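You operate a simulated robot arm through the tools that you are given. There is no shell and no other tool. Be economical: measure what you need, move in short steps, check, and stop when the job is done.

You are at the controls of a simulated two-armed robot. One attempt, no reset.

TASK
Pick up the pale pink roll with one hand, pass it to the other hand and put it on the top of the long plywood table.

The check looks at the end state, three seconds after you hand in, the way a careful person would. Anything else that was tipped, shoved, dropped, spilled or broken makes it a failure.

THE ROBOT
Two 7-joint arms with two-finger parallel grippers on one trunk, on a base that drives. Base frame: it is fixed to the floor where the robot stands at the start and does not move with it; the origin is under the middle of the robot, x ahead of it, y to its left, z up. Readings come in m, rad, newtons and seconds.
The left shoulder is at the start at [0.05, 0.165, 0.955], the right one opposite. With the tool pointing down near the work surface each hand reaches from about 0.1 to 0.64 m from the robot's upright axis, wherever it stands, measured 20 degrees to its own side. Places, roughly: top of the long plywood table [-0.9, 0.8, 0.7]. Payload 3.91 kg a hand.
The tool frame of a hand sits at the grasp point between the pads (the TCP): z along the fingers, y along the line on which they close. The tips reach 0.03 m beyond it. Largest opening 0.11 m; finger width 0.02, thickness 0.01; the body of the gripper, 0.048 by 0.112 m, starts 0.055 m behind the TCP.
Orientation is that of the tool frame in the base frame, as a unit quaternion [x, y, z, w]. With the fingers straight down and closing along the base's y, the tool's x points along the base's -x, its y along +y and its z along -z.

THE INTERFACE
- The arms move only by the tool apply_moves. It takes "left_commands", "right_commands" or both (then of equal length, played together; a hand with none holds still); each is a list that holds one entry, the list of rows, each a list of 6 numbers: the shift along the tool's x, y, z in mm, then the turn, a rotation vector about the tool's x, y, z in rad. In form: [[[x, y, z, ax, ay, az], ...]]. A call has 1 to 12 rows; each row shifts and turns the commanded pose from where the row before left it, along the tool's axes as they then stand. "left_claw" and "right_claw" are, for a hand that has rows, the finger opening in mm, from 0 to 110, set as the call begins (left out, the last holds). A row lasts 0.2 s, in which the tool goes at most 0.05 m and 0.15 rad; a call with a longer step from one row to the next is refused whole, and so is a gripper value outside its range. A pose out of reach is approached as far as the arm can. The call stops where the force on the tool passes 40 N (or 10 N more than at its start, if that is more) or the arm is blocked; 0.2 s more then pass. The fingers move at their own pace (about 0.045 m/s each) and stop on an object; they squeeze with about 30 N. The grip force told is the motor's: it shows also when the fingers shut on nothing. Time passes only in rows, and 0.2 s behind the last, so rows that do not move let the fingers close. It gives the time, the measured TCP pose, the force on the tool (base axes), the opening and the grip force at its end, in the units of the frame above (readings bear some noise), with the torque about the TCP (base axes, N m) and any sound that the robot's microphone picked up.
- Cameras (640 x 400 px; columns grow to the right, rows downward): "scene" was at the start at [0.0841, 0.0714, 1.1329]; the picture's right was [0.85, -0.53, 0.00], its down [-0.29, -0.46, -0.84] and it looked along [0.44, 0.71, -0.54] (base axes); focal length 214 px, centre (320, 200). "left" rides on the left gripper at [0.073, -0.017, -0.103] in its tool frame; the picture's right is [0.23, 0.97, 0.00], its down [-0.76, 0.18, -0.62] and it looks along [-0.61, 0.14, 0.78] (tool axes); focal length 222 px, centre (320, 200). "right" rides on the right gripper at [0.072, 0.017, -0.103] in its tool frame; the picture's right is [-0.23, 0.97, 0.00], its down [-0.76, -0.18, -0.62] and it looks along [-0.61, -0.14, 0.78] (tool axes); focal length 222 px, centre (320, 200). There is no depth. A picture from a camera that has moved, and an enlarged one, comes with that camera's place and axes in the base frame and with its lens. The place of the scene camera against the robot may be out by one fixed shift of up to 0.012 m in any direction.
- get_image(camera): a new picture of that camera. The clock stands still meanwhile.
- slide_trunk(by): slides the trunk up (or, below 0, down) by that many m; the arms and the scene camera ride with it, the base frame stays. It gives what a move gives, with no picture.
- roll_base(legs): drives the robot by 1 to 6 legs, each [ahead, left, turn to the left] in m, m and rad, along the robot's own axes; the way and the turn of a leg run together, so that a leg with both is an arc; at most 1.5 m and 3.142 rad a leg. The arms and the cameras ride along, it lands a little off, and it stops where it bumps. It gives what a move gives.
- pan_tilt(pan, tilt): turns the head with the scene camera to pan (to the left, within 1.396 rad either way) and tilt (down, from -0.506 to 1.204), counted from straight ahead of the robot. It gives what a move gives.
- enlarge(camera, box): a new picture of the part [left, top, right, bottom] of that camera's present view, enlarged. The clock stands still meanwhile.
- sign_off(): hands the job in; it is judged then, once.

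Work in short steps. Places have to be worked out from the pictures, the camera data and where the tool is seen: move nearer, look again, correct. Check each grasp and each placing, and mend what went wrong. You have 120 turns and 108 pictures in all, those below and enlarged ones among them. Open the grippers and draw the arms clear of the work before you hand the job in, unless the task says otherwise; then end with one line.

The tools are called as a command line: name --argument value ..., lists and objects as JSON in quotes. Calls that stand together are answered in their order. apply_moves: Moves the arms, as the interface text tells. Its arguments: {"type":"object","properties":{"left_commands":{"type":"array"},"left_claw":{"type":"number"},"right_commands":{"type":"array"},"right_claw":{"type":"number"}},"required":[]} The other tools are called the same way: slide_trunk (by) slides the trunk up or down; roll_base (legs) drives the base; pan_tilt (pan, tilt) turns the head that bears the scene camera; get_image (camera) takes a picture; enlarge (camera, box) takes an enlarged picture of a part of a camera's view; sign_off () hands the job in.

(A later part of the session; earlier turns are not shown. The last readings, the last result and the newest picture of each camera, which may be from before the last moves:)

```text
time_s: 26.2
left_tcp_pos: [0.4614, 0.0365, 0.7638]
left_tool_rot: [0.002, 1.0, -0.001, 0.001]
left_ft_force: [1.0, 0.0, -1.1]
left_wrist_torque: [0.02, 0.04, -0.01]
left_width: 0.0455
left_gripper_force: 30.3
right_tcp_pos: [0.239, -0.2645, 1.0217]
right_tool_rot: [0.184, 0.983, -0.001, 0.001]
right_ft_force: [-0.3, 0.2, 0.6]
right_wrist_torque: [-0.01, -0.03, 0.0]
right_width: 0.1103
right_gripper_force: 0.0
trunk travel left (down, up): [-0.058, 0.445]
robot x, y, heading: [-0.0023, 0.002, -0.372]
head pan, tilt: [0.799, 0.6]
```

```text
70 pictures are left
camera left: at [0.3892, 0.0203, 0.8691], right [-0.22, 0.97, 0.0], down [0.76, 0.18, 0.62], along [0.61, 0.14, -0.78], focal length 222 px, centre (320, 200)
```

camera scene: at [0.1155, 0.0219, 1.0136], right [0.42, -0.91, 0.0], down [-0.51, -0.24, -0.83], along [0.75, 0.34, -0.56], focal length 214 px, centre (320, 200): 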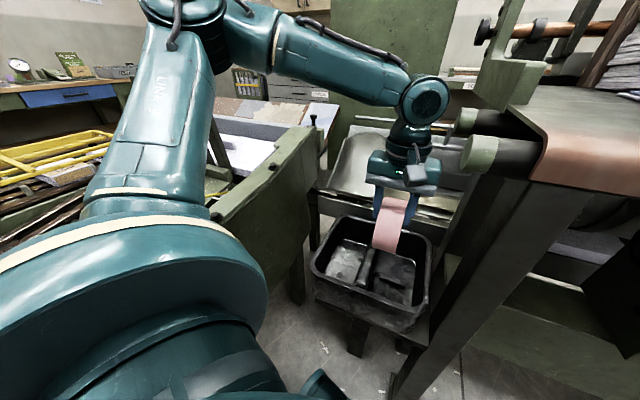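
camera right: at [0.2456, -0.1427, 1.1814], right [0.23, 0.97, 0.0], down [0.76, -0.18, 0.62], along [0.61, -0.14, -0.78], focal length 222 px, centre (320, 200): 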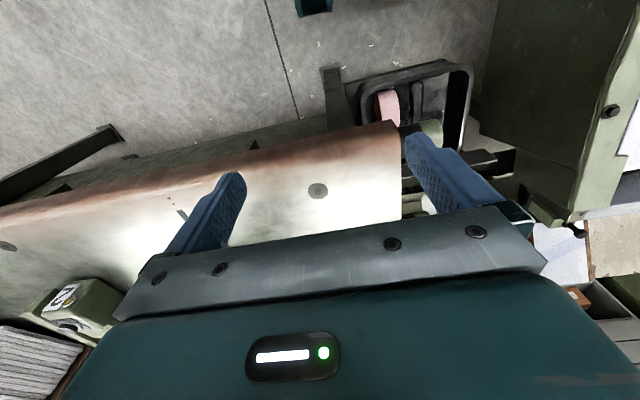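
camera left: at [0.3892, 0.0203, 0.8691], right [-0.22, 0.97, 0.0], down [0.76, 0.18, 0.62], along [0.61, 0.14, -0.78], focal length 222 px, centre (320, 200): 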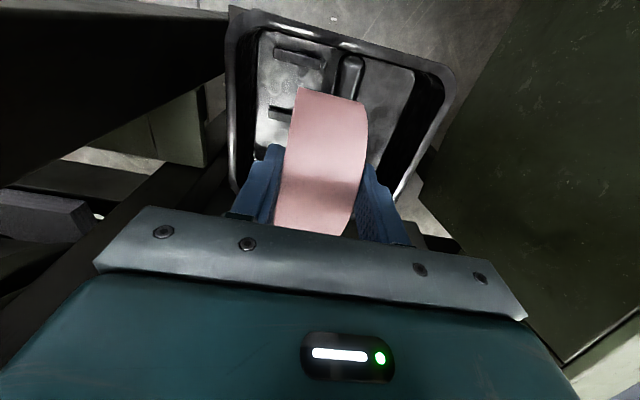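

The roll is held securely and clear of the tray. I'll raise the trunk 0.2 m to clear the handles and the panel.

slide_trunk --by 0.25

pan_tilt --pan 1.39 --tilt 0.5

get_image --camera "scene"

pan_tilt --pan -1.39 --tilt 0.5

get_image --camera "scene"

```text
time_s: 28.7
left_tcp_pos: [0.4615, 0.0361, 1.015]
left_tool_rot: [0.002, 1.0, 0.0, 0.0]
left_ft_force: [0.2, -0.7, -0.9]
left_wrist_torque: [-0.02, 0.02, -0.02]
left_width: 0.0454
left_gripper_force: 29.7
right_tcp_pos: [0.2391, -0.2646, 1.271]
right_tool_rot: [0.184, 0.983, 0.001, 0.0]
right_ft_force: [-0.7, 0.2, 0.9]
right_wrist_torque: [-0.01, -0.01, 0.02]
right_width: 0.1101
right_gripper_force: 0.0
trunk travel left (down, up): [-0.308, 0.195]
robot x, y, heading: [-0.0024, -0.0025, -0.366]
head pan, tilt: [0.799, 0.6]
```

```text
time_s: 29.7
left_tcp_pos: [0.4624, 0.0359, 1.0146]
left_tool_rot: [0.002, 1.0, -0.001, -0.001]
left_ft_force: [-0.3, 0.4, -0.9]
left_wrist_torque: [-0.02, 0.03, -0.03]
left_width: 0.0451
left_gripper_force: 30.4
right_tcp_pos: [0.24, -0.2646, 1.2713]
right_tool_rot: [0.184, 0.983, 0.0, 0.0]
right_ft_force: [-1.4, -0.1, -0.6]
right_wrist_torque: [0.04, -0.01, 0.02]
right_width: 0.1099
right_gripper_force: 0.1
trunk travel left (down, up): [-0.308, 0.195]
robot x, y, heading: [-0.0025, -0.0014, -0.371]
head pan, tilt: [1.389, 0.499]
```

```text
69 pictures are left
camera scene: at [0.0829, 0.0626, 1.2727], right [0.85, -0.52, 0.0], down [-0.25, -0.41, -0.88], along [0.46, 0.75, -0.48], focal length 214 px, centre (320, 200)
```

scene: 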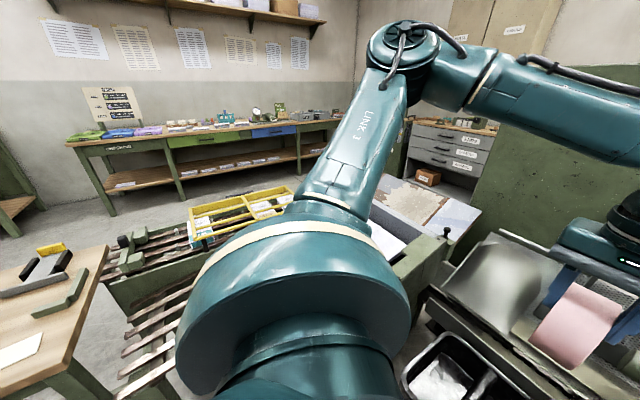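

```text
time_s: 32.2
left_tcp_pos: [0.4624, 0.0352, 1.015]
left_tool_rot: [0.001, 1.0, -0.001, -0.001]
left_ft_force: [0.7, 0.7, -0.6]
left_wrist_torque: [-0.01, 0.03, 0.0]
left_width: 0.0456
left_gripper_force: 30.1
right_tcp_pos: [0.2388, -0.2659, 1.2718]
right_tool_rot: [0.183, 0.983, 0.0, 0.0]
right_ft_force: [-1.3, 0.4, 0.0]
right_wrist_torque: [-0.01, -0.01, 0.01]
right_width: 0.1102
right_gripper_force: 0.0
trunk travel left (down, up): [-0.308, 0.195]
robot x, y, heading: [-0.0015, -0.0033, -0.368]
head pan, tilt: [-1.389, 0.499]
```

```text
68 pictures are left
camera scene: at [0.0182, -0.1043, 1.2728], right [-0.98, 0.19, 0.0], down [0.09, 0.47, -0.88], along [-0.16, -0.86, -0.48], focal length 214 px, centre (320, 200)
```

scene: 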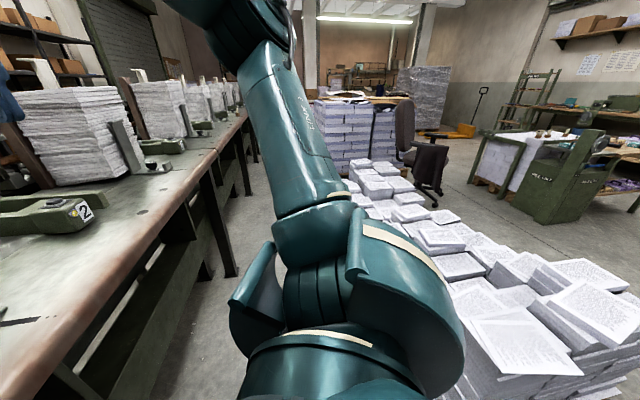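

The area to the front left is crowded, and the plywood table lies to the left and behind, with a paper pallet behind on the right. I'll raise the trunk fully so everything passes over the press, then turn left in stages to face the plywood table.

slide_trunk --by 0.19

pan_tilt --pan 1.0 --tilt 0.6

roll_base --legs '[[0, 0, 0.8]]'

get_image --camera "scene"

```text
time_s: 34.3
left_tcp_pos: [0.4622, 0.0361, 1.2042]
left_tool_rot: [0.001, 1.0, -0.001, 0.0]
left_ft_force: [0.9, 0.6, -0.8]
left_wrist_torque: [0.0, 0.02, -0.01]
left_width: 0.0452
left_gripper_force: 29.4
right_tcp_pos: [0.2395, -0.2655, 1.4618]
right_tool_rot: [0.184, 0.983, 0.0, 0.0]
right_ft_force: [-0.1, 0.4, 1.4]
right_wrist_torque: [0.03, 0.01, 0.01]
right_width: 0.1102
right_gripper_force: 0.1
trunk travel left (down, up): [-0.498, 0.005]
robot x, y, heading: [0.0009, 0.0004, -0.369]
head pan, tilt: [-1.389, 0.499]
```

```text
time_s: 36.5
left_tcp_pos: [0.4632, 0.0363, 1.2057]
left_tool_rot: [0.001, 1.0, -0.001, -0.001]
left_ft_force: [-1.3, 0.5, -1.2]
left_wrist_torque: [0.01, 0.02, 0.03]
left_width: 0.0454
left_gripper_force: 29.6
right_tcp_pos: [0.2387, -0.2663, 1.4607]
right_tool_rot: [0.183, 0.983, 0.0, 0.0]
right_ft_force: [0.2, 0.1, -0.2]
right_wrist_torque: [-0.03, 0.01, 0.01]
right_width: 0.11
right_gripper_force: 0.2
trunk travel left (down, up): [-0.498, 0.005]
robot x, y, heading: [0.0002, 0.0029, -0.376]
head pan, tilt: [1.0, 0.6]
```

```text
time_s: 38.9
left_tcp_pos: [0.2968, 0.3568, 1.2047]
left_tool_rot: [-0.387, 0.922, -0.001, 0.0]
left_ft_force: [0.2, 0.4, -0.6]
left_wrist_torque: [-0.02, 0.02, -0.01]
left_width: 0.0455
left_gripper_force: 29.4
right_tcp_pos: [0.3561, -0.0141, 1.4599]
right_tool_rot: [-0.212, 0.977, 0.0, 0.001]
right_ft_force: [-0.2, -1.0, -0.5]
right_wrist_torque: [-0.01, -0.02, 0.03]
right_width: 0.1097
right_gripper_force: 0.0
trunk travel left (down, up): [-0.498, 0.005]
robot x, y, heading: [-0.0017, -0.0008, 0.427]
head pan, tilt: [1.0, 0.6]
```

```text
67 pictures are left
camera scene: at [0.047, 0.0955, 1.4537], right [0.99, -0.14, 0.0], down [-0.08, -0.56, -0.82], along [0.12, 0.82, -0.57], focal length 214 px, centre (320, 200)
```

scene: 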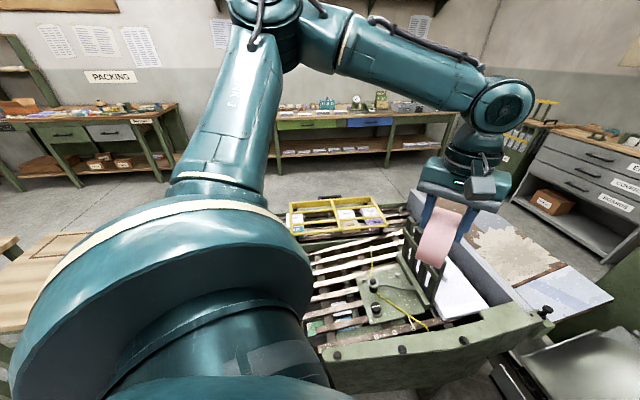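

The turn is clear. I'll continue left by 1.0 rad.

roll_base --legs '[[0, 0, 1.0]]'

get_image --camera "scene"

```text
time_s: 41.9
left_tcp_pos: [-0.1414, 0.4418, 1.2064]
left_tool_rot: [0.784, -0.621, 0.0, -0.001]
left_ft_force: [0.6, -0.6, -1.1]
left_wrist_torque: [-0.02, -0.03, 0.0]
left_width: 0.0457
left_gripper_force: 30.0
right_tcp_pos: [0.2015, 0.2941, 1.4598]
right_tool_rot: [-0.657, 0.754, 0.0, 0.0]
right_ft_force: [-0.4, 0.3, -0.4]
right_wrist_torque: [-0.01, 0.0, -0.02]
right_width: 0.1101
right_gripper_force: 0.0
trunk travel left (down, up): [-0.498, 0.005]
robot x, y, heading: [-0.0001, -0.0037, 1.436]
head pan, tilt: [1.0, 0.6]
```

```text
66 pictures are left
camera scene: at [-0.0555, 0.0822, 1.4537], right [0.65, 0.76, 0.0], down [0.43, -0.37, -0.82], along [-0.63, 0.54, -0.57], focal length 214 px, centre (320, 200)
```

scene: 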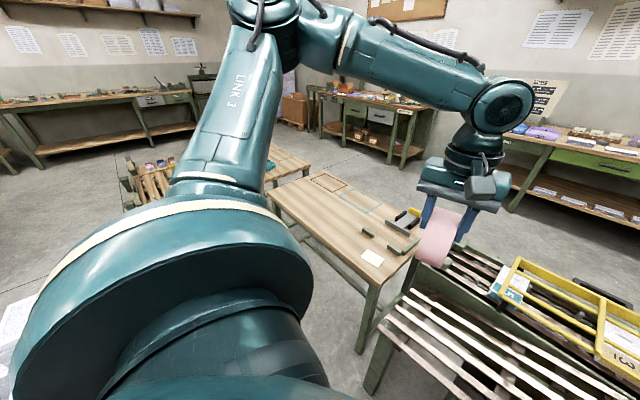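

The plywood table's near edge runs along y≈0.56, with a clear top around [-0.65, 0.72]. I'll slide left and slightly ahead to stand squarely before it.

roll_base --legs '[[0.0, 0.7, 0], [0.05, 0, 0.134]]'

pan_tilt --pan 0.0 --tilt 0.75

get_image --camera "scene"

```text
time_s: 49.0
left_tcp_pos: [-0.8791, 0.5674, 1.2043]
left_tool_rot: [0.821, -0.571, 0.0, -0.001]
left_ft_force: [0.0, -0.5, 0.2]
left_wrist_torque: [-0.02, -0.02, -0.01]
left_width: 0.0453
left_gripper_force: 29.5
right_tcp_pos: [-0.5205, 0.4643, 1.4602]
right_tool_rot: [-0.704, 0.71, 0.0, -0.001]
right_ft_force: [-0.1, 0.6, -1.0]
right_wrist_torque: [-0.03, 0.01, -0.01]
right_width: 0.1101
right_gripper_force: 0.1
trunk travel left (down, up): [-0.498, 0.005]
robot x, y, heading: [-0.681, 0.1428, 1.566]
head pan, tilt: [1.0, 0.6]
```

```text
time_s: 50.3
left_tcp_pos: [-0.8807, 0.5661, 1.2049]
left_tool_rot: [0.821, -0.571, 0.001, 0.0]
left_ft_force: [0.2, -0.2, -0.6]
left_wrist_torque: [-0.05, 0.0, -0.01]
left_width: 0.0457
left_gripper_force: 29.9
right_tcp_pos: [-0.5201, 0.4644, 1.4613]
right_tool_rot: [-0.703, 0.711, 0.0, -0.001]
right_ft_force: [-0.9, -0.9, 0.0]
right_wrist_torque: [0.03, 0.02, 0.0]
right_width: 0.11
right_gripper_force: 0.1
trunk travel left (down, up): [-0.498, 0.005]
robot x, y, heading: [-0.6825, 0.1461, 1.562]
head pan, tilt: [0.0, 0.75]
```

```text
65 pictures are left
camera scene: at [-0.6742, 0.2543, 1.4408], right [1.0, -0.01, 0.0], down [-0.01, -0.68, -0.73], along [0.01, 0.73, -0.68], focal length 214 px, centre (320, 200)
```

scene: 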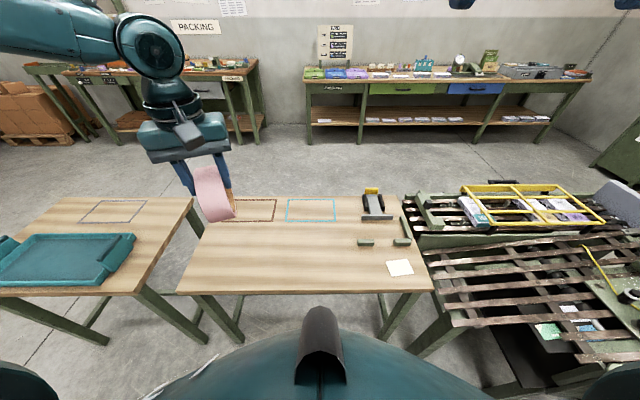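

The middle plywood table is right ahead, spanning x -1.16 to -0.28 and y 0.58 to 1.1, with a clear near half. I'll prepare the handover by yawing the left hand so the roll axis faces the right hand, and by lowering and yawing the right hand.

apply_moves --left_commands '[[[0, 0, 0, 0, 0, -0.136], [0, 0, 0, 0, 0, -0.136], [0, 0, 0, 0, 0, -0.136], [0, 0, 0, 0, 0, -0.136], [0, 0, 0, 0, 0, -0.136], [0, 0, 0, 0, 0, 0], [0, 0, 0, 0, 0, 0]]]' --right_commands '[[[0, 0, 40, 0, 0, 0], [0, 0, 40, 0, 0, -0.149], [0, 0, 40, 0, 0, -0.149], [0, 0, 40, 0, 0, -0.149], [0, 0, 40, 0, 0, -0.149], [0, 0, 40, 0, 0, -0.149], [0, 0, 10, 0, 0, -0.149]]]'

get_image --camera "scene"

```text
time_s: 51.9
left_tcp_pos: [-0.8801, 0.5668, 1.2048]
left_tool_rot: [0.965, -0.263, 0.0, -0.002]
left_ft_force: [-0.1, -1.2, -1.7]
left_wrist_torque: [-0.02, 0.01, -0.04]
left_width: 0.0456
left_gripper_force: 30.5
right_tcp_pos: [-0.5197, 0.4638, 1.211]
right_tool_rot: [0.942, -0.336, -0.001, 0.0]
right_ft_force: [0.4, -0.3, -0.5]
right_wrist_torque: [0.01, 0.0, 0.01]
right_width: 0.1101
right_gripper_force: 0.0
trunk travel left (down, up): [-0.498, 0.005]
robot x, y, heading: [-0.6826, 0.1444, 1.564]
head pan, tilt: [0.0, 0.75]
```

```text
64 pictures are left
camera scene: at [-0.6742, 0.2543, 1.4408], right [1.0, -0.01, 0.0], down [-0.01, -0.68, -0.73], along [0.01, 0.73, -0.68], focal length 214 px, centre (320, 200)
```

scene: 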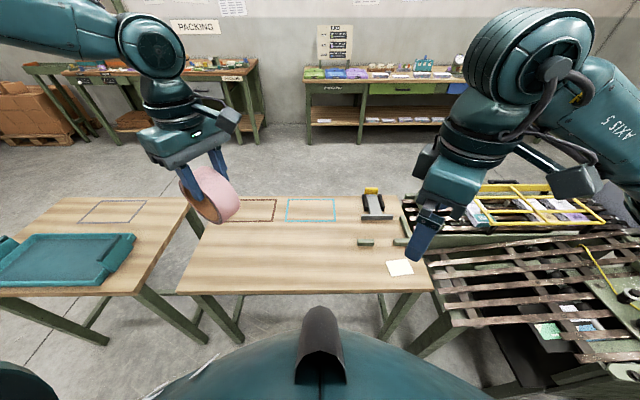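

The left hand presents the roll well. Now I'll finish the right yaw and pitch the right tool up to horizontal, pointing left-forward.

apply_moves --right_commands '[[[0, 0, 0, 0, 0, -0.148], [0, 0, 0, 0, -0.143, 0], [0, 0, 0, 0, -0.143, 0], [0, 0, 0, 0, -0.143, 0], [0, 0, 0, 0, -0.143, 0], [0, 0, 0, 0, -0.143, 0], [0, 0, 0, 0, -0.143, 0], [0, 0, 0, 0, -0.143, 0], [0, 0, 0, 0, -0.143, 0], [0, 0, 0, 0, -0.143, 0], [0, 0, 0, 0, -0.143, 0], [0, 0, 0, 0, -0.141, 0]]]'

get_image --camera "scene"

get_image --camera "right"

```text
time_s: 54.5
left_tcp_pos: [-0.8791, 0.5672, 1.2055]
left_tool_rot: [0.965, -0.264, 0.001, -0.001]
left_ft_force: [-0.1, -0.5, -1.2]
left_wrist_torque: [0.0, -0.03, -0.02]
left_width: 0.0459
left_gripper_force: 29.5
right_tcp_pos: [-0.5514, 0.5088, 1.2188]
right_tool_rot: [0.777, -0.232, -0.566, -0.15]
right_ft_force: [0.4, -0.3, -1.6]
right_wrist_torque: [0.09, 0.1, 0.03]
right_width: 0.11
right_gripper_force: 0.1
right hand out of reach, approached as far as the arm can: row 6, 7, 8, 9, 10, 11, 12
trunk travel left (down, up): [-0.498, 0.005]
robot x, y, heading: [-0.6822, 0.1472, 1.561]
head pan, tilt: [0.0, 0.75]
```

```text
63 pictures are left
camera scene: at [-0.6743, 0.2543, 1.4408], right [1.0, -0.01, 0.0], down [-0.01, -0.68, -0.73], along [0.01, 0.73, -0.68], focal length 214 px, centre (320, 200)
```

scene: 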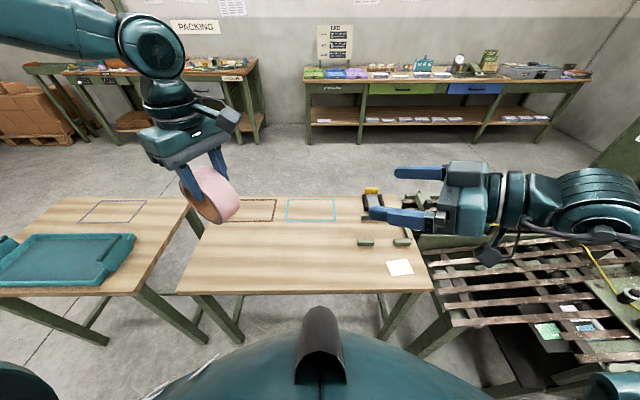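

```text
62 pictures are left
camera right: at [-0.4578, 0.4303, 1.1835], right [-0.57, -0.78, 0.24], down [0.41, -0.01, 0.91], along [-0.71, 0.62, 0.33], focal length 222 px, centre (320, 200)
```

right: 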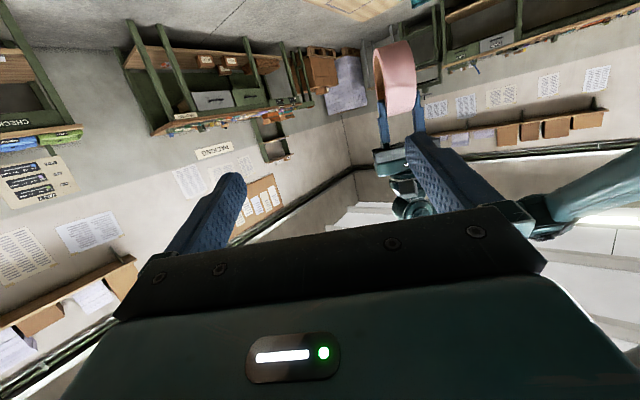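

The right tool points left-forward and still 18° downward, limited by reach. I'll bring the left hand 0.09 m toward the middle and tilt it 0.3 rad so the tools meet square. The right hand comes 0.1 m toward the roll.

apply_moves --left_commands '[[[26, -15, 0, 0, 0, 0], [26, -15, 0, 0, 0, 0], [26, -15, 0, 0, 0, 0], [0, 0, 0, 0, 0.1, 0], [0, 0, 0, 0, 0.1, 0], [0, 0, 0, 0, 0.1, 0]]]' --right_commands '[[[-6, 13, 20, 0, 0, 0], [-6, 13, 20, 0, 0, 0], [-6, 13, 20, 0, 0, 0], [-6, 13, 20, 0, 0, 0], [0, 0, 0, 0, -0.05, 0], [0, 0, 0, 0, -0.05, 0]]]'

get_image --camera "scene"

get_image --camera "right"

```text
time_s: 55.9
left_tcp_pos: [-0.7894, 0.5646, 1.2045]
left_tool_rot: [0.954, -0.26, 0.145, 0.038]
left_ft_force: [-0.3, 1.3, -1.3]
left_wrist_torque: [0.02, -0.03, -0.01]
left_width: 0.0455
left_gripper_force: 30.1
right_tcp_pos: [-0.6429, 0.5172, 1.2066]
right_tool_rot: [0.745, -0.235, -0.603, -0.163]
right_ft_force: [-0.3, -0.1, -0.7]
right_wrist_torque: [0.02, 0.02, 0.0]
right_width: 0.1099
right_gripper_force: 0.0
right hand out of reach, approached as far as the arm can: row 1
trunk travel left (down, up): [-0.498, 0.005]
robot x, y, heading: [-0.6801, 0.1495, 1.563]
head pan, tilt: [0.0, 0.75]
```

```text
61 pictures are left
camera scene: at [-0.6746, 0.2543, 1.4408], right [1.0, -0.01, 0.0], down [-0.01, -0.68, -0.73], along [0.01, 0.73, -0.68], focal length 214 px, centre (320, 200)
```

scene: 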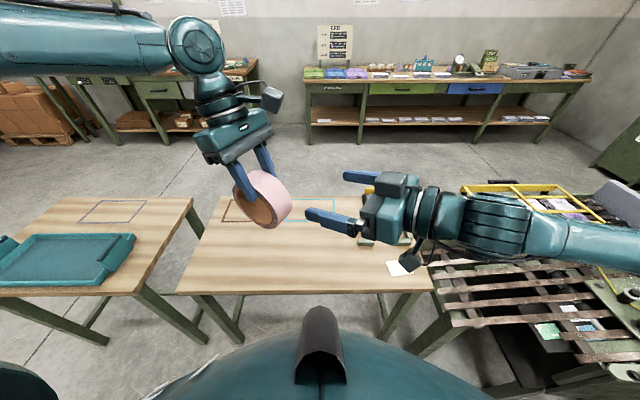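

```text
60 pictures are left
camera right: at [-0.5546, 0.4382, 1.1583], right [-0.57, -0.78, 0.26], down [0.49, -0.06, 0.87], along [-0.66, 0.62, 0.41], focal length 222 px, centre (320, 200)
```

right: 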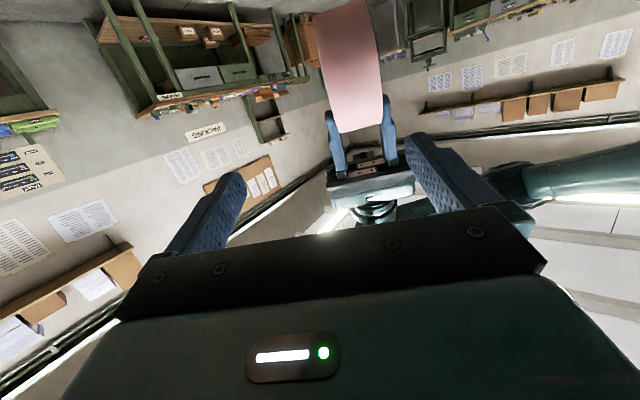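

The tools now meet nearly square. The roll centre is [-0.783, 0.561, 1.182] and the right TCP should end near [-0.742, 0.535, 1.178]. I'll correct sideways first (+9 in x, +38 in y), then check before moving in.

apply_moves --right_commands '[[[5, 19, 0, 0, 0, 0], [4, 19, 0, 0, 0, 0], [0, 0, 20, 0, 0, 0]]]'

get_image --camera "scene"

get_image --camera "right"

```text
time_s: 56.7
left_tcp_pos: [-0.7901, 0.5662, 1.2058]
left_tool_rot: [0.954, -0.26, 0.145, 0.038]
left_ft_force: [0.2, -0.5, -2.4]
left_wrist_torque: [-0.03, -0.01, -0.01]
left_width: 0.0453
left_gripper_force: 29.6
right_tcp_pos: [-0.6836, 0.5214, 1.1909]
right_tool_rot: [0.745, -0.236, -0.602, -0.163]
right_ft_force: [0.5, 0.3, 0.0]
right_wrist_torque: [0.0, 0.0, 0.01]
right_width: 0.1102
right_gripper_force: 0.1
right hand out of reach, approached as far as the arm can: row 1, 2
trunk travel left (down, up): [-0.498, 0.005]
robot x, y, heading: [-0.6774, 0.1469, 1.559]
head pan, tilt: [0.0, 0.75]
```

```text
59 pictures are left
camera scene: at [-0.6746, 0.2549, 1.4407], right [1.0, -0.01, 0.0], down [-0.01, -0.68, -0.73], along [0.01, 0.73, -0.68], focal length 214 px, centre (320, 200)
```

scene: 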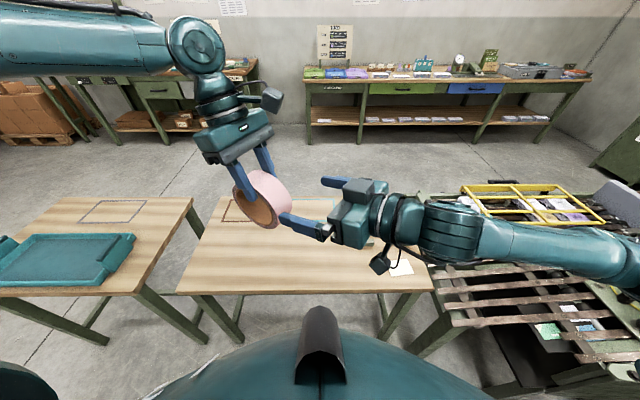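

```text
58 pictures are left
camera right: at [-0.5955, 0.4423, 1.1435], right [-0.57, -0.78, 0.26], down [0.48, -0.06, 0.87], along [-0.66, 0.62, 0.41], focal length 222 px, centre (320, 200)
```

right: 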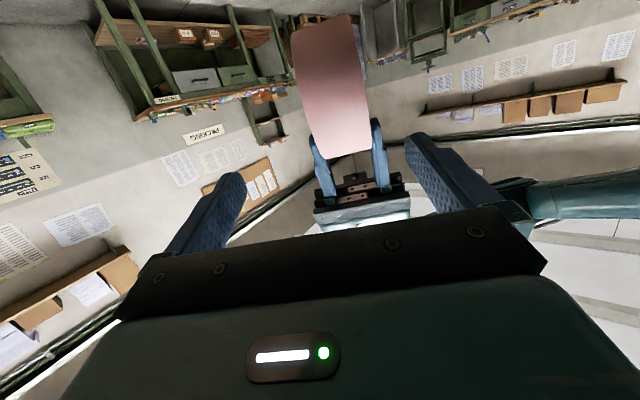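

The right hand is limited by 19 mm sideways, so I'll shift the left hand along its closing axis by -19 mm to line up instead.

apply_moves --left_commands '[[[0, -10, 0, 0, 0, 0], [0, -9, 0, 0, 0, 0], [0, 0, 0, 0, 0, 0]]]'

get_image --camera "right"

enlarge --camera "scene" --box '[180, 100, 440, 280]'

```text
time_s: 57.5
left_tcp_pos: [-0.7798, 0.5822, 1.2055]
left_tool_rot: [0.954, -0.261, 0.144, 0.039]
left_ft_force: [-0.5, -1.0, -0.6]
left_wrist_torque: [-0.01, -0.01, 0.0]
left_width: 0.0457
left_gripper_force: 29.8
right_tcp_pos: [-0.6828, 0.5204, 1.1915]
right_tool_rot: [0.745, -0.235, -0.603, -0.162]
right_ft_force: [0.0, 0.2, -0.4]
right_wrist_torque: [-0.02, 0.0, -0.01]
right_width: 0.1102
right_gripper_force: 0.1
trunk travel left (down, up): [-0.498, 0.005]
robot x, y, heading: [-0.6808, 0.1442, 1.558]
head pan, tilt: [0.0, 0.75]
```

```text
57 pictures are left
camera right: at [-0.5951, 0.4417, 1.1438], right [-0.57, -0.78, 0.26], down [0.49, -0.06, 0.87], along [-0.66, 0.62, 0.41], focal length 222 px, centre (320, 200)
```

right: 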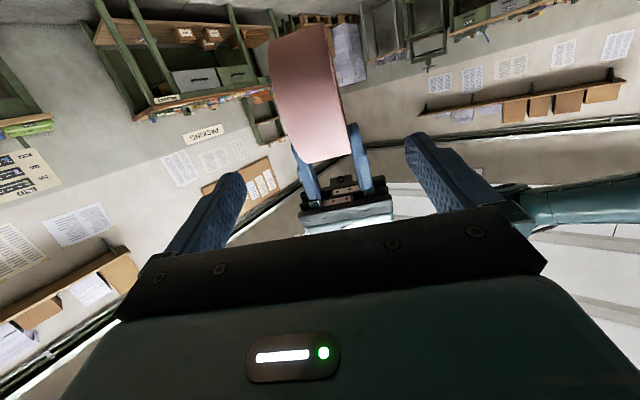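

```text
2.22 times, centred on (310, 190) of scene
camera zoom: at [-0.6742, 0.2543, 1.4408], right [1.0, -0.01, 0.0], down [-0.01, -0.68, -0.73], along [0.01, 0.73, -0.68], focal length 477 px, centre (342, 222)
```

zoom: 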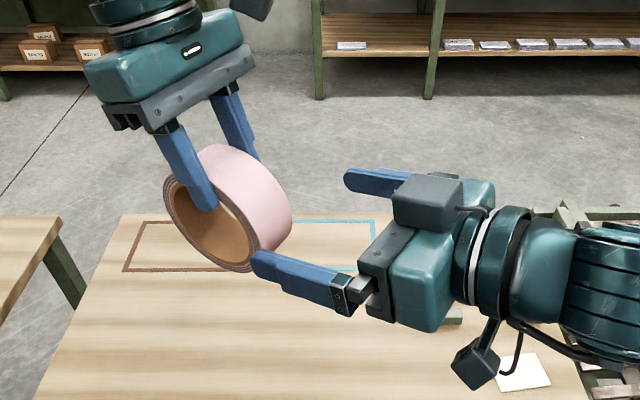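

The roll is a hollow tape ring with a wall about 1 cm thick, and lateral residuals are now ~0. I'll advance the right hand 40 mm along its tool axis.

apply_moves --right_commands '[[[0, 0, 14, 0, 0, 0], [0, 0, 13, 0, 0, 0], [0, 0, 13, 0, 0, 0]]]'

get_image --camera "right"

enlarge --camera "scene" --box '[180, 100, 440, 280]'

```text
time_s: 58.3
left_tcp_pos: [-0.7805, 0.5825, 1.2052]
left_tool_rot: [0.953, -0.261, 0.145, 0.039]
left_ft_force: [0.0, 0.0, -0.9]
left_wrist_torque: [0.0, -0.03, 0.02]
left_width: 0.0456
left_gripper_force: 30.4
right_tcp_pos: [-0.7168, 0.5434, 1.1828]
right_tool_rot: [0.745, -0.235, -0.603, -0.163]
right_ft_force: [0.3, -0.1, -0.2]
right_wrist_torque: [-0.02, 0.0, 0.02]
right_width: 0.1097
right_gripper_force: 0.1
trunk travel left (down, up): [-0.498, 0.005]
robot x, y, heading: [-0.6861, 0.1487, 1.56]
head pan, tilt: [0.0, 0.75]
```

```text
55 pictures are left
camera right: at [-0.6286, 0.4637, 1.1346], right [-0.57, -0.78, 0.26], down [0.48, -0.06, 0.87], along [-0.66, 0.62, 0.41], focal length 222 px, centre (320, 200)
```

right: 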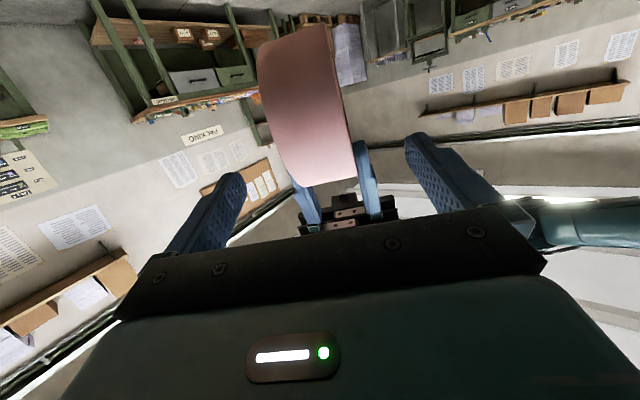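

```text
2.22 times, centred on (310, 190) of scene
camera zoom: at [-0.6744, 0.2546, 1.4408], right [1.0, -0.01, 0.0], down [-0.01, -0.68, -0.73], along [0.01, 0.73, -0.68], focal length 477 px, centre (342, 222)
```

zoom: 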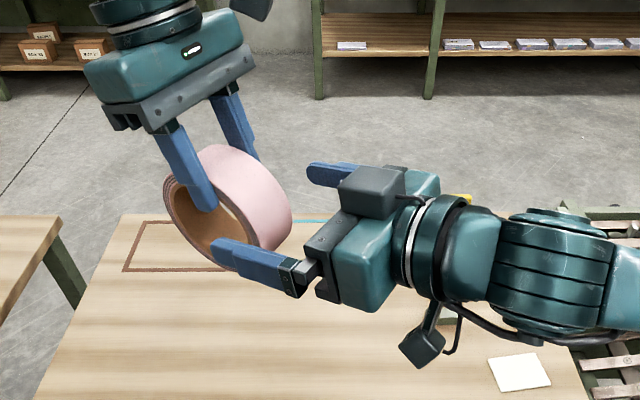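

The fingers are straddling the ring wall with no contact. I'll advance 16 mm more, then close the right claw.

apply_moves --right_commands '[[[0, 0, 8, 0, 0, 0], [0, 0, 8, 0, 0, 0]]]'

enlarge --camera "scene" --box '[220, 130, 360, 250]'

```text
time_s: 58.9
left_tcp_pos: [-0.7806, 0.5816, 1.2054]
left_tool_rot: [0.954, -0.261, 0.144, 0.039]
left_ft_force: [0.4, -0.3, -1.3]
left_wrist_torque: [0.01, 0.02, -0.03]
left_width: 0.0453
left_gripper_force: 30.5
right_tcp_pos: [-0.7301, 0.5514, 1.1776]
right_tool_rot: [0.745, -0.235, -0.603, -0.163]
right_ft_force: [-0.3, 0.4, -0.7]
right_wrist_torque: [-0.01, 0.0, 0.0]
right_width: 0.1099
right_gripper_force: 0.0
trunk travel left (down, up): [-0.498, 0.005]
robot x, y, heading: [-0.6839, 0.1433, 1.559]
head pan, tilt: [0.0, 0.75]
```

```text
3.33 times, centred on (290, 190) of scene
camera zoom: at [-0.6742, 0.2544, 1.4408], right [1.0, -0.01, 0.0], down [-0.01, -0.68, -0.73], along [0.01, 0.73, -0.68], focal length 715 px, centre (420, 233)
```

zoom: 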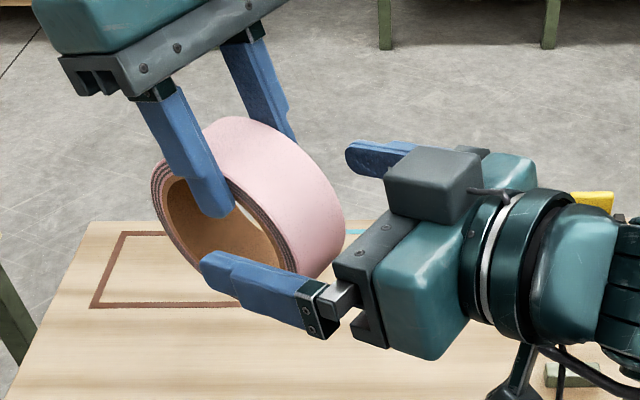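

Geometry matches: the right fingers flank the lower-right wall and clear the left tips. I'll close the right claw.

apply_moves --right_commands '[[[0, 0, 0, 0, 0, 0], [0, 0, 0, 0, 0, 0], [0, 0, 0, 0, 0, 0], [0, 0, 0, 0, 0, 0], [0, 0, 0, 0, 0, 0], [0, 0, 0, 0, 0, 0]]]' --right_claw 20

enlarge --camera "scene" --box '[220, 130, 360, 250]'

```text
time_s: 60.3
left_tcp_pos: [-0.7802, 0.5818, 1.2052]
left_tool_rot: [0.953, -0.262, 0.145, 0.038]
left_ft_force: [-2.4, -2.0, 1.4]
left_wrist_torque: [-0.35, 0.18, -0.46]
left_width: 0.0456
left_gripper_force: 30.5
right_tcp_pos: [-0.7294, 0.5502, 1.1768]
right_tool_rot: [0.745, -0.235, -0.603, -0.163]
right_ft_force: [2.0, 2.3, -0.6]
right_wrist_torque: [0.22, -0.15, 0.27]
right_width: 0.0463
right_gripper_force: 29.6
trunk travel left (down, up): [-0.498, 0.005]
robot x, y, heading: [-0.681, 0.1456, 1.562]
head pan, tilt: [0.0, 0.75]
```

```text
3.33 times, centred on (290, 190) of scene
camera zoom: at [-0.6741, 0.2544, 1.4408], right [1.0, -0.01, 0.0], down [-0.01, -0.68, -0.73], along [0.01, 0.73, -0.68], focal length 715 px, centre (420, 233)
```

zoom: 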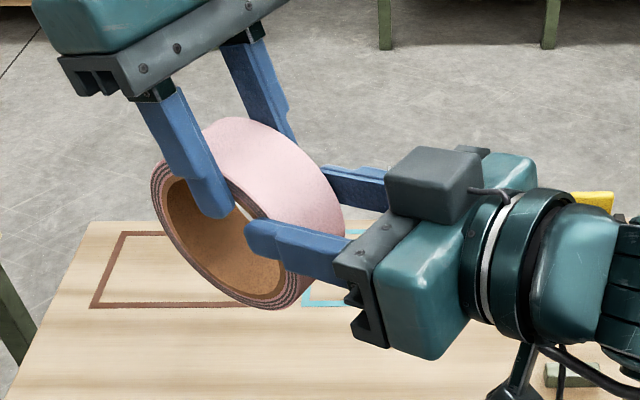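

Both hands hold the ring, with the right at 46 mm and 30 N. I'll open the left claw to 75 mm and check.

apply_moves --left_commands '[[[0, 0, 0, 0, 0, 0], [0, 0, 0, 0, 0, 0], [0, 0, 0, 0, 0, 0]]]' --left_claw 75

enlarge --camera "scene" --box '[220, 130, 360, 250]'

```text
time_s: 61.1
left_tcp_pos: [-0.7797, 0.5811, 1.2041]
left_tool_rot: [0.954, -0.262, 0.144, 0.039]
left_ft_force: [0.4, 0.3, -1.3]
left_wrist_torque: [-0.04, 0.01, 0.04]
left_width: 0.075
left_gripper_force: 0.1
right_tcp_pos: [-0.7305, 0.5497, 1.1771]
right_tool_rot: [0.744, -0.235, -0.603, -0.163]
right_ft_force: [0.0, 0.2, -0.1]
right_wrist_torque: [-0.03, 0.0, -0.01]
right_width: 0.0452
right_gripper_force: 29.9
trunk travel left (down, up): [-0.498, 0.005]
robot x, y, heading: [-0.6822, 0.1443, 1.562]
head pan, tilt: [0.0, 0.75]
```

```text
3.33 times, centred on (290, 190) of scene
camera zoom: at [-0.6741, 0.2544, 1.4408], right [1.0, -0.01, 0.0], down [-0.01, -0.68, -0.73], along [0.01, 0.73, -0.68], focal length 715 px, centre (420, 233)
```

zoom: 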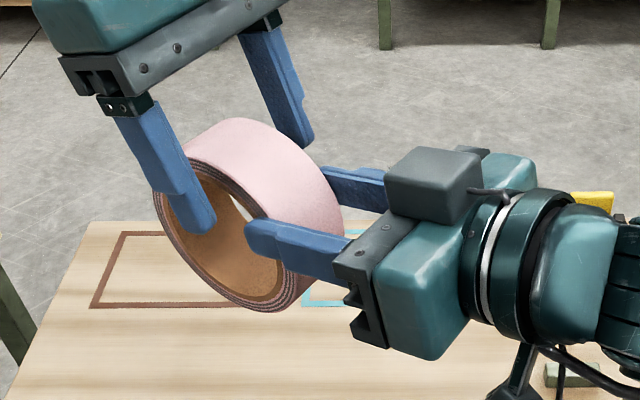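

The right hand carries the ring alone. I'll draw the left hand up and away.

apply_moves --left_commands '[[[0, 0, -30, 0, 0, 0], [0, 0, -40, 0, 0, 0], [0, 0, -40, 0, 0, 0], [-30, 0, -20, 0, 0, 0], [-40, 0, 0, 0, 0, 0], [-40, 20, 0, 0, 0, 0], [-40, 30, 0, 0, 0, 0]]]'

get_image --camera "scene"

```text
time_s: 62.7
left_tcp_pos: [-0.9614, 0.6306, 1.2869]
left_tool_rot: [0.953, -0.263, 0.145, 0.038]
left_ft_force: [0.1, -0.1, 0.9]
left_wrist_torque: [0.03, 0.02, -0.01]
left_width: 0.0749
left_gripper_force: 0.0
right_tcp_pos: [-0.7314, 0.5497, 1.1785]
right_tool_rot: [0.745, -0.235, -0.603, -0.163]
right_ft_force: [0.3, -0.1, 0.2]
right_wrist_torque: [-0.05, -0.04, 0.03]
right_width: 0.0451
right_gripper_force: 30.2
trunk travel left (down, up): [-0.498, 0.005]
robot x, y, heading: [-0.6817, 0.1471, 1.562]
head pan, tilt: [0.0, 0.75]
```

```text
50 pictures are left
camera scene: at [-0.6753, 0.254, 1.4409], right [1.0, -0.01, 0.0], down [-0.01, -0.68, -0.73], along [0.01, 0.73, -0.68], focal length 214 px, centre (320, 200)
```

scene: 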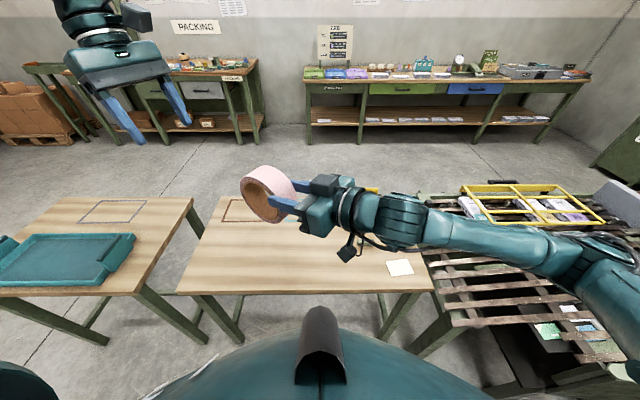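

The left hand is clear. I'll pitch the right tool to point straight down, so the ring hangs upright under it ready for placing.

apply_moves --right_commands '[[[0, 0, 0, 0, 0.13, 0], [0, 0, 0, 0, 0.13, 0], [0, 0, 0, 0, 0.13, 0], [0, 0, 0, 0, 0.13, 0], [0, 0, 0, 0, 0.13, 0], [0, 0, 0, 0, 0.13, 0], [0, 0, 0, 0, 0.13, 0], [0, 0, 0, 0, 0.13, 0], [0, 0, 0, 0, 0.13, 0], [0, 0, 0, 0, 0.13, 0], [0, 0, 0, 0, 0.048, 0]]]'

get_image --camera "scene"

get_image --camera "right"

```text
time_s: 65.1
left_tcp_pos: [-0.961, 0.6309, 1.2866]
left_tool_rot: [0.953, -0.262, 0.144, 0.039]
left_ft_force: [0.7, 0.2, -0.1]
left_wrist_torque: [0.02, 0.0, 0.03]
left_width: 0.075
left_gripper_force: 0.1
right_tcp_pos: [-0.7282, 0.5505, 1.1772]
right_tool_rot: [0.958, -0.285, -0.004, 0.019]
right_ft_force: [0.6, 0.0, 0.3]
right_wrist_torque: [0.02, 0.01, 0.01]
right_width: 0.045
right_gripper_force: 30.1
trunk travel left (down, up): [-0.498, 0.005]
robot x, y, heading: [-0.6837, 0.1463, 1.56]
head pan, tilt: [0.0, 0.75]
```

```text
49 pictures are left
camera scene: at [-0.674, 0.2543, 1.4408], right [1.0, -0.01, 0.0], down [-0.01, -0.68, -0.73], along [0.01, 0.73, -0.68], focal length 214 px, centre (320, 200)
```

scene: 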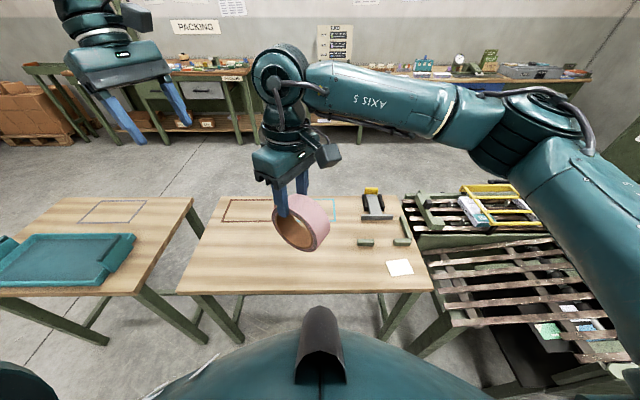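

```text
48 pictures are left
camera right: at [-0.6745, 0.5007, 1.2814], right [-0.72, -0.69, 0.04], down [-0.53, 0.59, 0.61], along [-0.45, 0.42, -0.79], focal length 222 px, centre (320, 200)
```

right: 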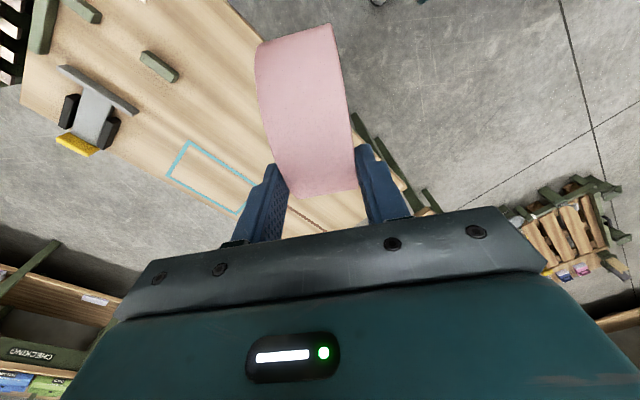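

The ring hangs under the right hand, its centre about 25 mm to the tool's +x side and roughly 46 mm below the TCP. I'll level its axis, lower the trunk 0.25 m, and carry it over the clear part of the table.

slide_trunk --by -0.25

apply_moves --right_commands '[[[0, 0, 0, 0.039, 0, 0], [0, -36, 0, 0, 0, 0], [0, -36, 0, 0, 0, 0], [0, -36, 0, 0, 0, 0], [0, -36, 0, 0, 0, 0], [0, -36, 0, 0, 0, 0]]]'

get_image --camera "scene"

get_image --camera "right"

```text
time_s: 67.7
left_tcp_pos: [-0.9603, 0.6302, 1.0369]
left_tool_rot: [0.954, -0.261, 0.144, 0.039]
left_ft_force: [0.6, -0.2, 0.3]
left_wrist_torque: [-0.01, 0.01, 0.01]
left_width: 0.0748
left_gripper_force: 0.0
right_tcp_pos: [-0.7287, 0.5499, 0.9273]
right_tool_rot: [0.958, -0.285, -0.006, 0.02]
right_ft_force: [-0.3, 0.5, -0.3]
right_wrist_torque: [0.01, 0.01, -0.01]
right_width: 0.0449
right_gripper_force: 29.9
trunk travel left (down, up): [-0.248, 0.255]
robot x, y, heading: [-0.684, 0.1455, 1.562]
head pan, tilt: [0.0, 0.75]
```

```text
time_s: 69.1
left_tcp_pos: [-0.9596, 0.6299, 1.0365]
left_tool_rot: [0.953, -0.262, 0.145, 0.039]
left_ft_force: [-0.8, -0.4, 0.2]
left_wrist_torque: [-0.04, -0.03, -0.01]
left_width: 0.0749
left_gripper_force: 0.1
right_tcp_pos: [-0.6704, 0.6398, 0.9277]
right_tool_rot: [0.958, -0.285, 0.0, 0.002]
right_ft_force: [-0.3, -0.5, 0.6]
right_wrist_torque: [-0.01, 0.0, -0.01]
right_width: 0.0453
right_gripper_force: 30.2
right hand out of reach, approached as far as the arm can: row 5, 6
trunk travel left (down, up): [-0.248, 0.255]
robot x, y, heading: [-0.6825, 0.1497, 1.558]
head pan, tilt: [0.0, 0.75]
```

```text
47 pictures are left
camera scene: at [-0.6741, 0.2543, 1.1908], right [1.0, -0.01, 0.0], down [-0.01, -0.68, -0.73], along [0.01, 0.73, -0.68], focal length 214 px, centre (320, 200)
```

scene: 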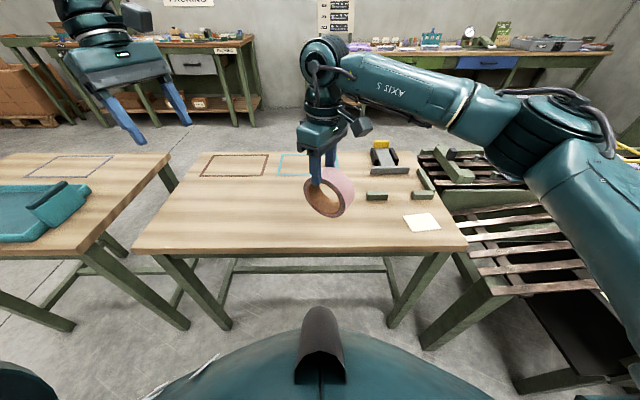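

```text
46 pictures are left
camera right: at [-0.6184, 0.5868, 1.0307], right [-0.72, -0.69, 0.0], down [-0.54, 0.57, 0.62], along [-0.43, 0.45, -0.78], focal length 222 px, centre (320, 200)
```

right: 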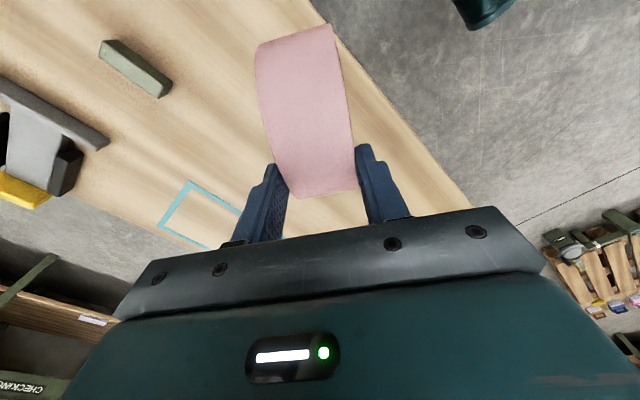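

The ring is over the table but only about 3 cm inside the front edge, near y 0.60. I'll drive forward 0.08 m, which still leaves about 0.37 m from the robot's axis to the edge.

roll_base --legs '[[0.08, 0, 0]]'

get_image --camera "scene"

```text
time_s: 70.1
left_tcp_pos: [-0.9605, 0.7111, 1.0352]
left_tool_rot: [0.954, -0.261, 0.144, 0.039]
left_ft_force: [0.3, 0.1, -0.8]
left_wrist_torque: [-0.01, -0.01, 0.01]
left_width: 0.0753
left_gripper_force: 0.0
right_tcp_pos: [-0.6698, 0.7191, 0.927]
right_tool_rot: [0.958, -0.286, -0.001, 0.001]
right_ft_force: [-0.4, 0.3, 0.1]
right_wrist_torque: [0.02, 0.01, 0.02]
right_width: 0.0453
right_gripper_force: 30.3
trunk travel left (down, up): [-0.248, 0.255]
robot x, y, heading: [-0.6792, 0.2263, 1.561]
head pan, tilt: [0.0, 0.75]
```

```text
45 pictures are left
camera scene: at [-0.6733, 0.3351, 1.1907], right [1.0, -0.01, 0.0], down [-0.01, -0.68, -0.73], along [0.01, 0.73, -0.68], focal length 214 px, centre (320, 200)
```

scene: 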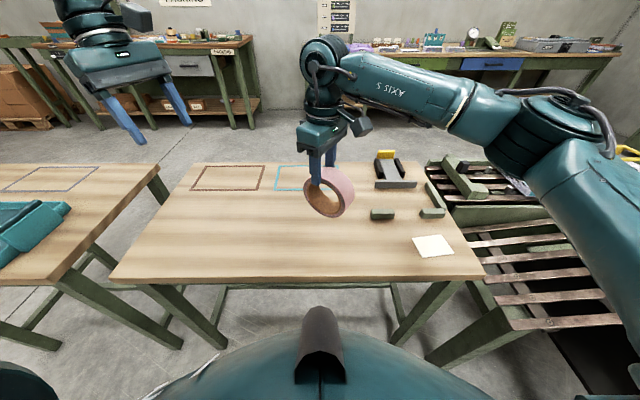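

No bump. I'll lower the ring 90 mm with the arm and look.

apply_moves --right_commands '[[[0, 0, 30, 0, 0, 0], [0, 0, 30, 0, 0, 0], [0, 0, 30, 0, 0, 0]]]'

get_image --camera "right"

enlarge --camera "scene" --box '[240, 100, 440, 280]'

```text
time_s: 70.9
left_tcp_pos: [-0.9599, 0.7093, 1.0387]
left_tool_rot: [0.954, -0.262, 0.144, 0.038]
left_ft_force: [0.6, 0.0, -0.2]
left_wrist_torque: [0.0, -0.01, -0.01]
left_width: 0.0748
left_gripper_force: 0.0
right_tcp_pos: [-0.6699, 0.7225, 0.841]
right_tool_rot: [0.959, -0.285, -0.003, -0.001]
right_ft_force: [1.3, -0.5, 18.6]
right_wrist_torque: [-0.43, -0.27, 0.03]
right_width: 0.0454
right_gripper_force: 30.1
trunk travel left (down, up): [-0.248, 0.255]
robot x, y, heading: [-0.6855, 0.2303, 1.562]
head pan, tilt: [0.0, 0.75]
```

```text
44 pictures are left
camera right: at [-0.6175, 0.6669, 0.9436], right [-0.72, -0.69, 0.0], down [-0.54, 0.56, 0.63], along [-0.43, 0.45, -0.78], focal length 222 px, centre (320, 200)
```

right: 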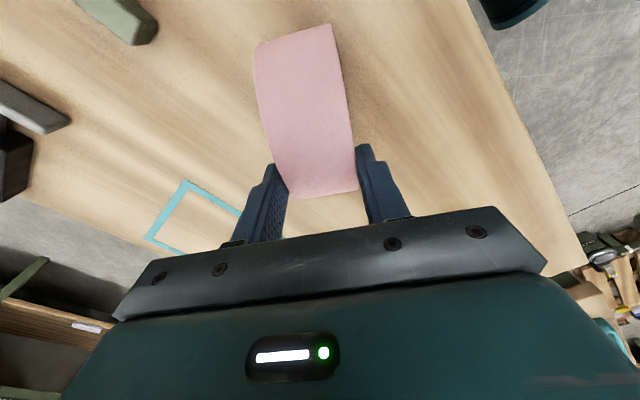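

```text
2.22 times, centred on (340, 190) of scene
camera zoom: at [-0.6733, 0.3326, 1.1916], right [1.0, -0.01, 0.0], down [-0.01, -0.68, -0.73], along [0.01, 0.73, -0.68], focal length 477 px, centre (276, 222)
```

zoom: 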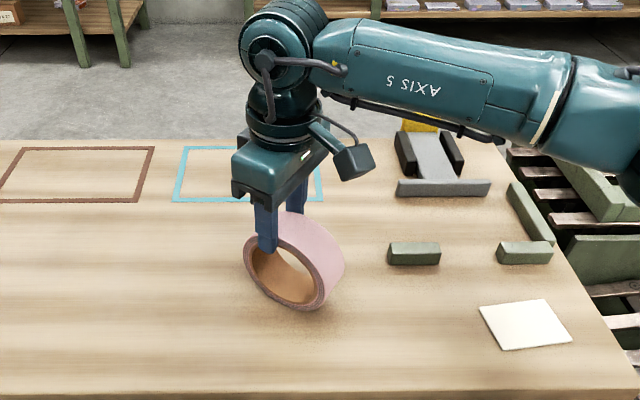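

The ring touched the table, pushing back 18.6 N at TCP z 0.841. I'll ease up 3 mm to leave only light contact before release.

apply_moves --right_commands '[[[0, 0, -2.5, 0, 0, 0], [0, 0, 0, 0, 0, 0]]]'

```text
time_s: 71.5
left_tcp_pos: [-0.9602, 0.7101, 1.037]
left_tool_rot: [0.954, -0.26, 0.145, 0.037]
left_ft_force: [0.0, -0.3, 0.4]
left_wrist_torque: [0.01, 0.01, 0.0]
left_width: 0.0751
left_gripper_force: 0.1
right_tcp_pos: [-0.6704, 0.7212, 0.8393]
right_tool_rot: [0.959, -0.285, -0.002, 0.0]
right_ft_force: [0.2, 5.6, 14.5]
right_wrist_torque: [0.23, -0.1, 0.02]
right_width: 0.0451
right_gripper_force: 29.8
trunk travel left (down, up): [-0.248, 0.255]
robot x, y, heading: [-0.6814, 0.2252, 1.564]
head pan, tilt: [0.0, 0.75]
```

Still 14.5 N, so I'll ease up another 3 mm.

apply_moves --right_commands '[[[0, 0, -3, 0, 0, 0], [0, 0, 0, 0, 0, 0]]]'

```text
time_s: 72.1
left_tcp_pos: [-0.9598, 0.7104, 1.0378]
left_tool_rot: [0.954, -0.261, 0.144, 0.039]
left_ft_force: [-0.2, -0.5, -0.5]
left_wrist_torque: [0.02, 0.02, 0.0]
left_width: 0.0748
left_gripper_force: 0.1
right_tcp_pos: [-0.6708, 0.719, 0.8404]
right_tool_rot: [0.959, -0.284, 0.0, 0.002]
right_ft_force: [0.3, 0.6, 0.1]
right_wrist_torque: [0.02, 0.01, 0.03]
right_width: 0.045
right_gripper_force: 30.4
trunk travel left (down, up): [-0.248, 0.255]
robot x, y, heading: [-0.6832, 0.2232, 1.558]
head pan, tilt: [0.0, 0.75]
```

Now it is just off the surface. I'll lower 2 mm for light contact.

apply_moves --right_commands '[[[0, 0, 1.5, 0, 0, 0], [0, 0, 0, 0, 0, 0]]]'

enlarge --camera "scene" --box '[270, 150, 390, 250]'

```text
time_s: 72.7
left_tcp_pos: [-0.9595, 0.7103, 1.0366]
left_tool_rot: [0.954, -0.26, 0.145, 0.039]
left_ft_force: [-1.2, -0.4, -0.7]
left_wrist_torque: [0.01, -0.03, -0.02]
left_width: 0.0751
left_gripper_force: 0.0
right_tcp_pos: [-0.6696, 0.7202, 0.842]
right_tool_rot: [0.959, -0.285, 0.0, 0.001]
right_ft_force: [-0.3, -0.2, -0.3]
right_wrist_torque: [0.01, -0.01, -0.02]
right_width: 0.0452
right_gripper_force: 30.3
trunk travel left (down, up): [-0.248, 0.255]
robot x, y, heading: [-0.6802, 0.2279, 1.558]
head pan, tilt: [0.0, 0.75]
```

```text
4.00 times, centred on (330, 200) of scene
camera zoom: at [-0.6733, 0.3346, 1.1908], right [1.0, -0.01, 0.0], down [-0.01, -0.68, -0.73], along [0.01, 0.73, -0.68], focal length 858 px, centre (280, 200)
```

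zoom: 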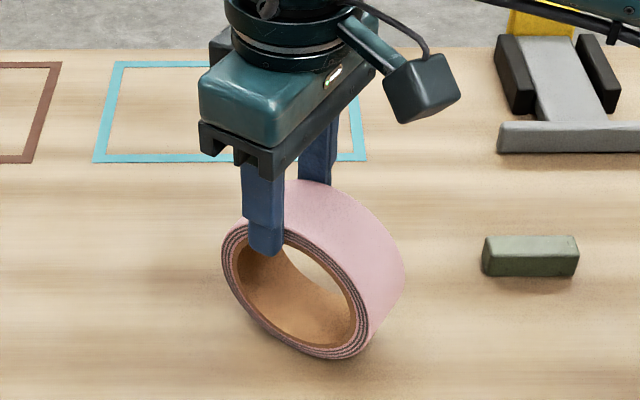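

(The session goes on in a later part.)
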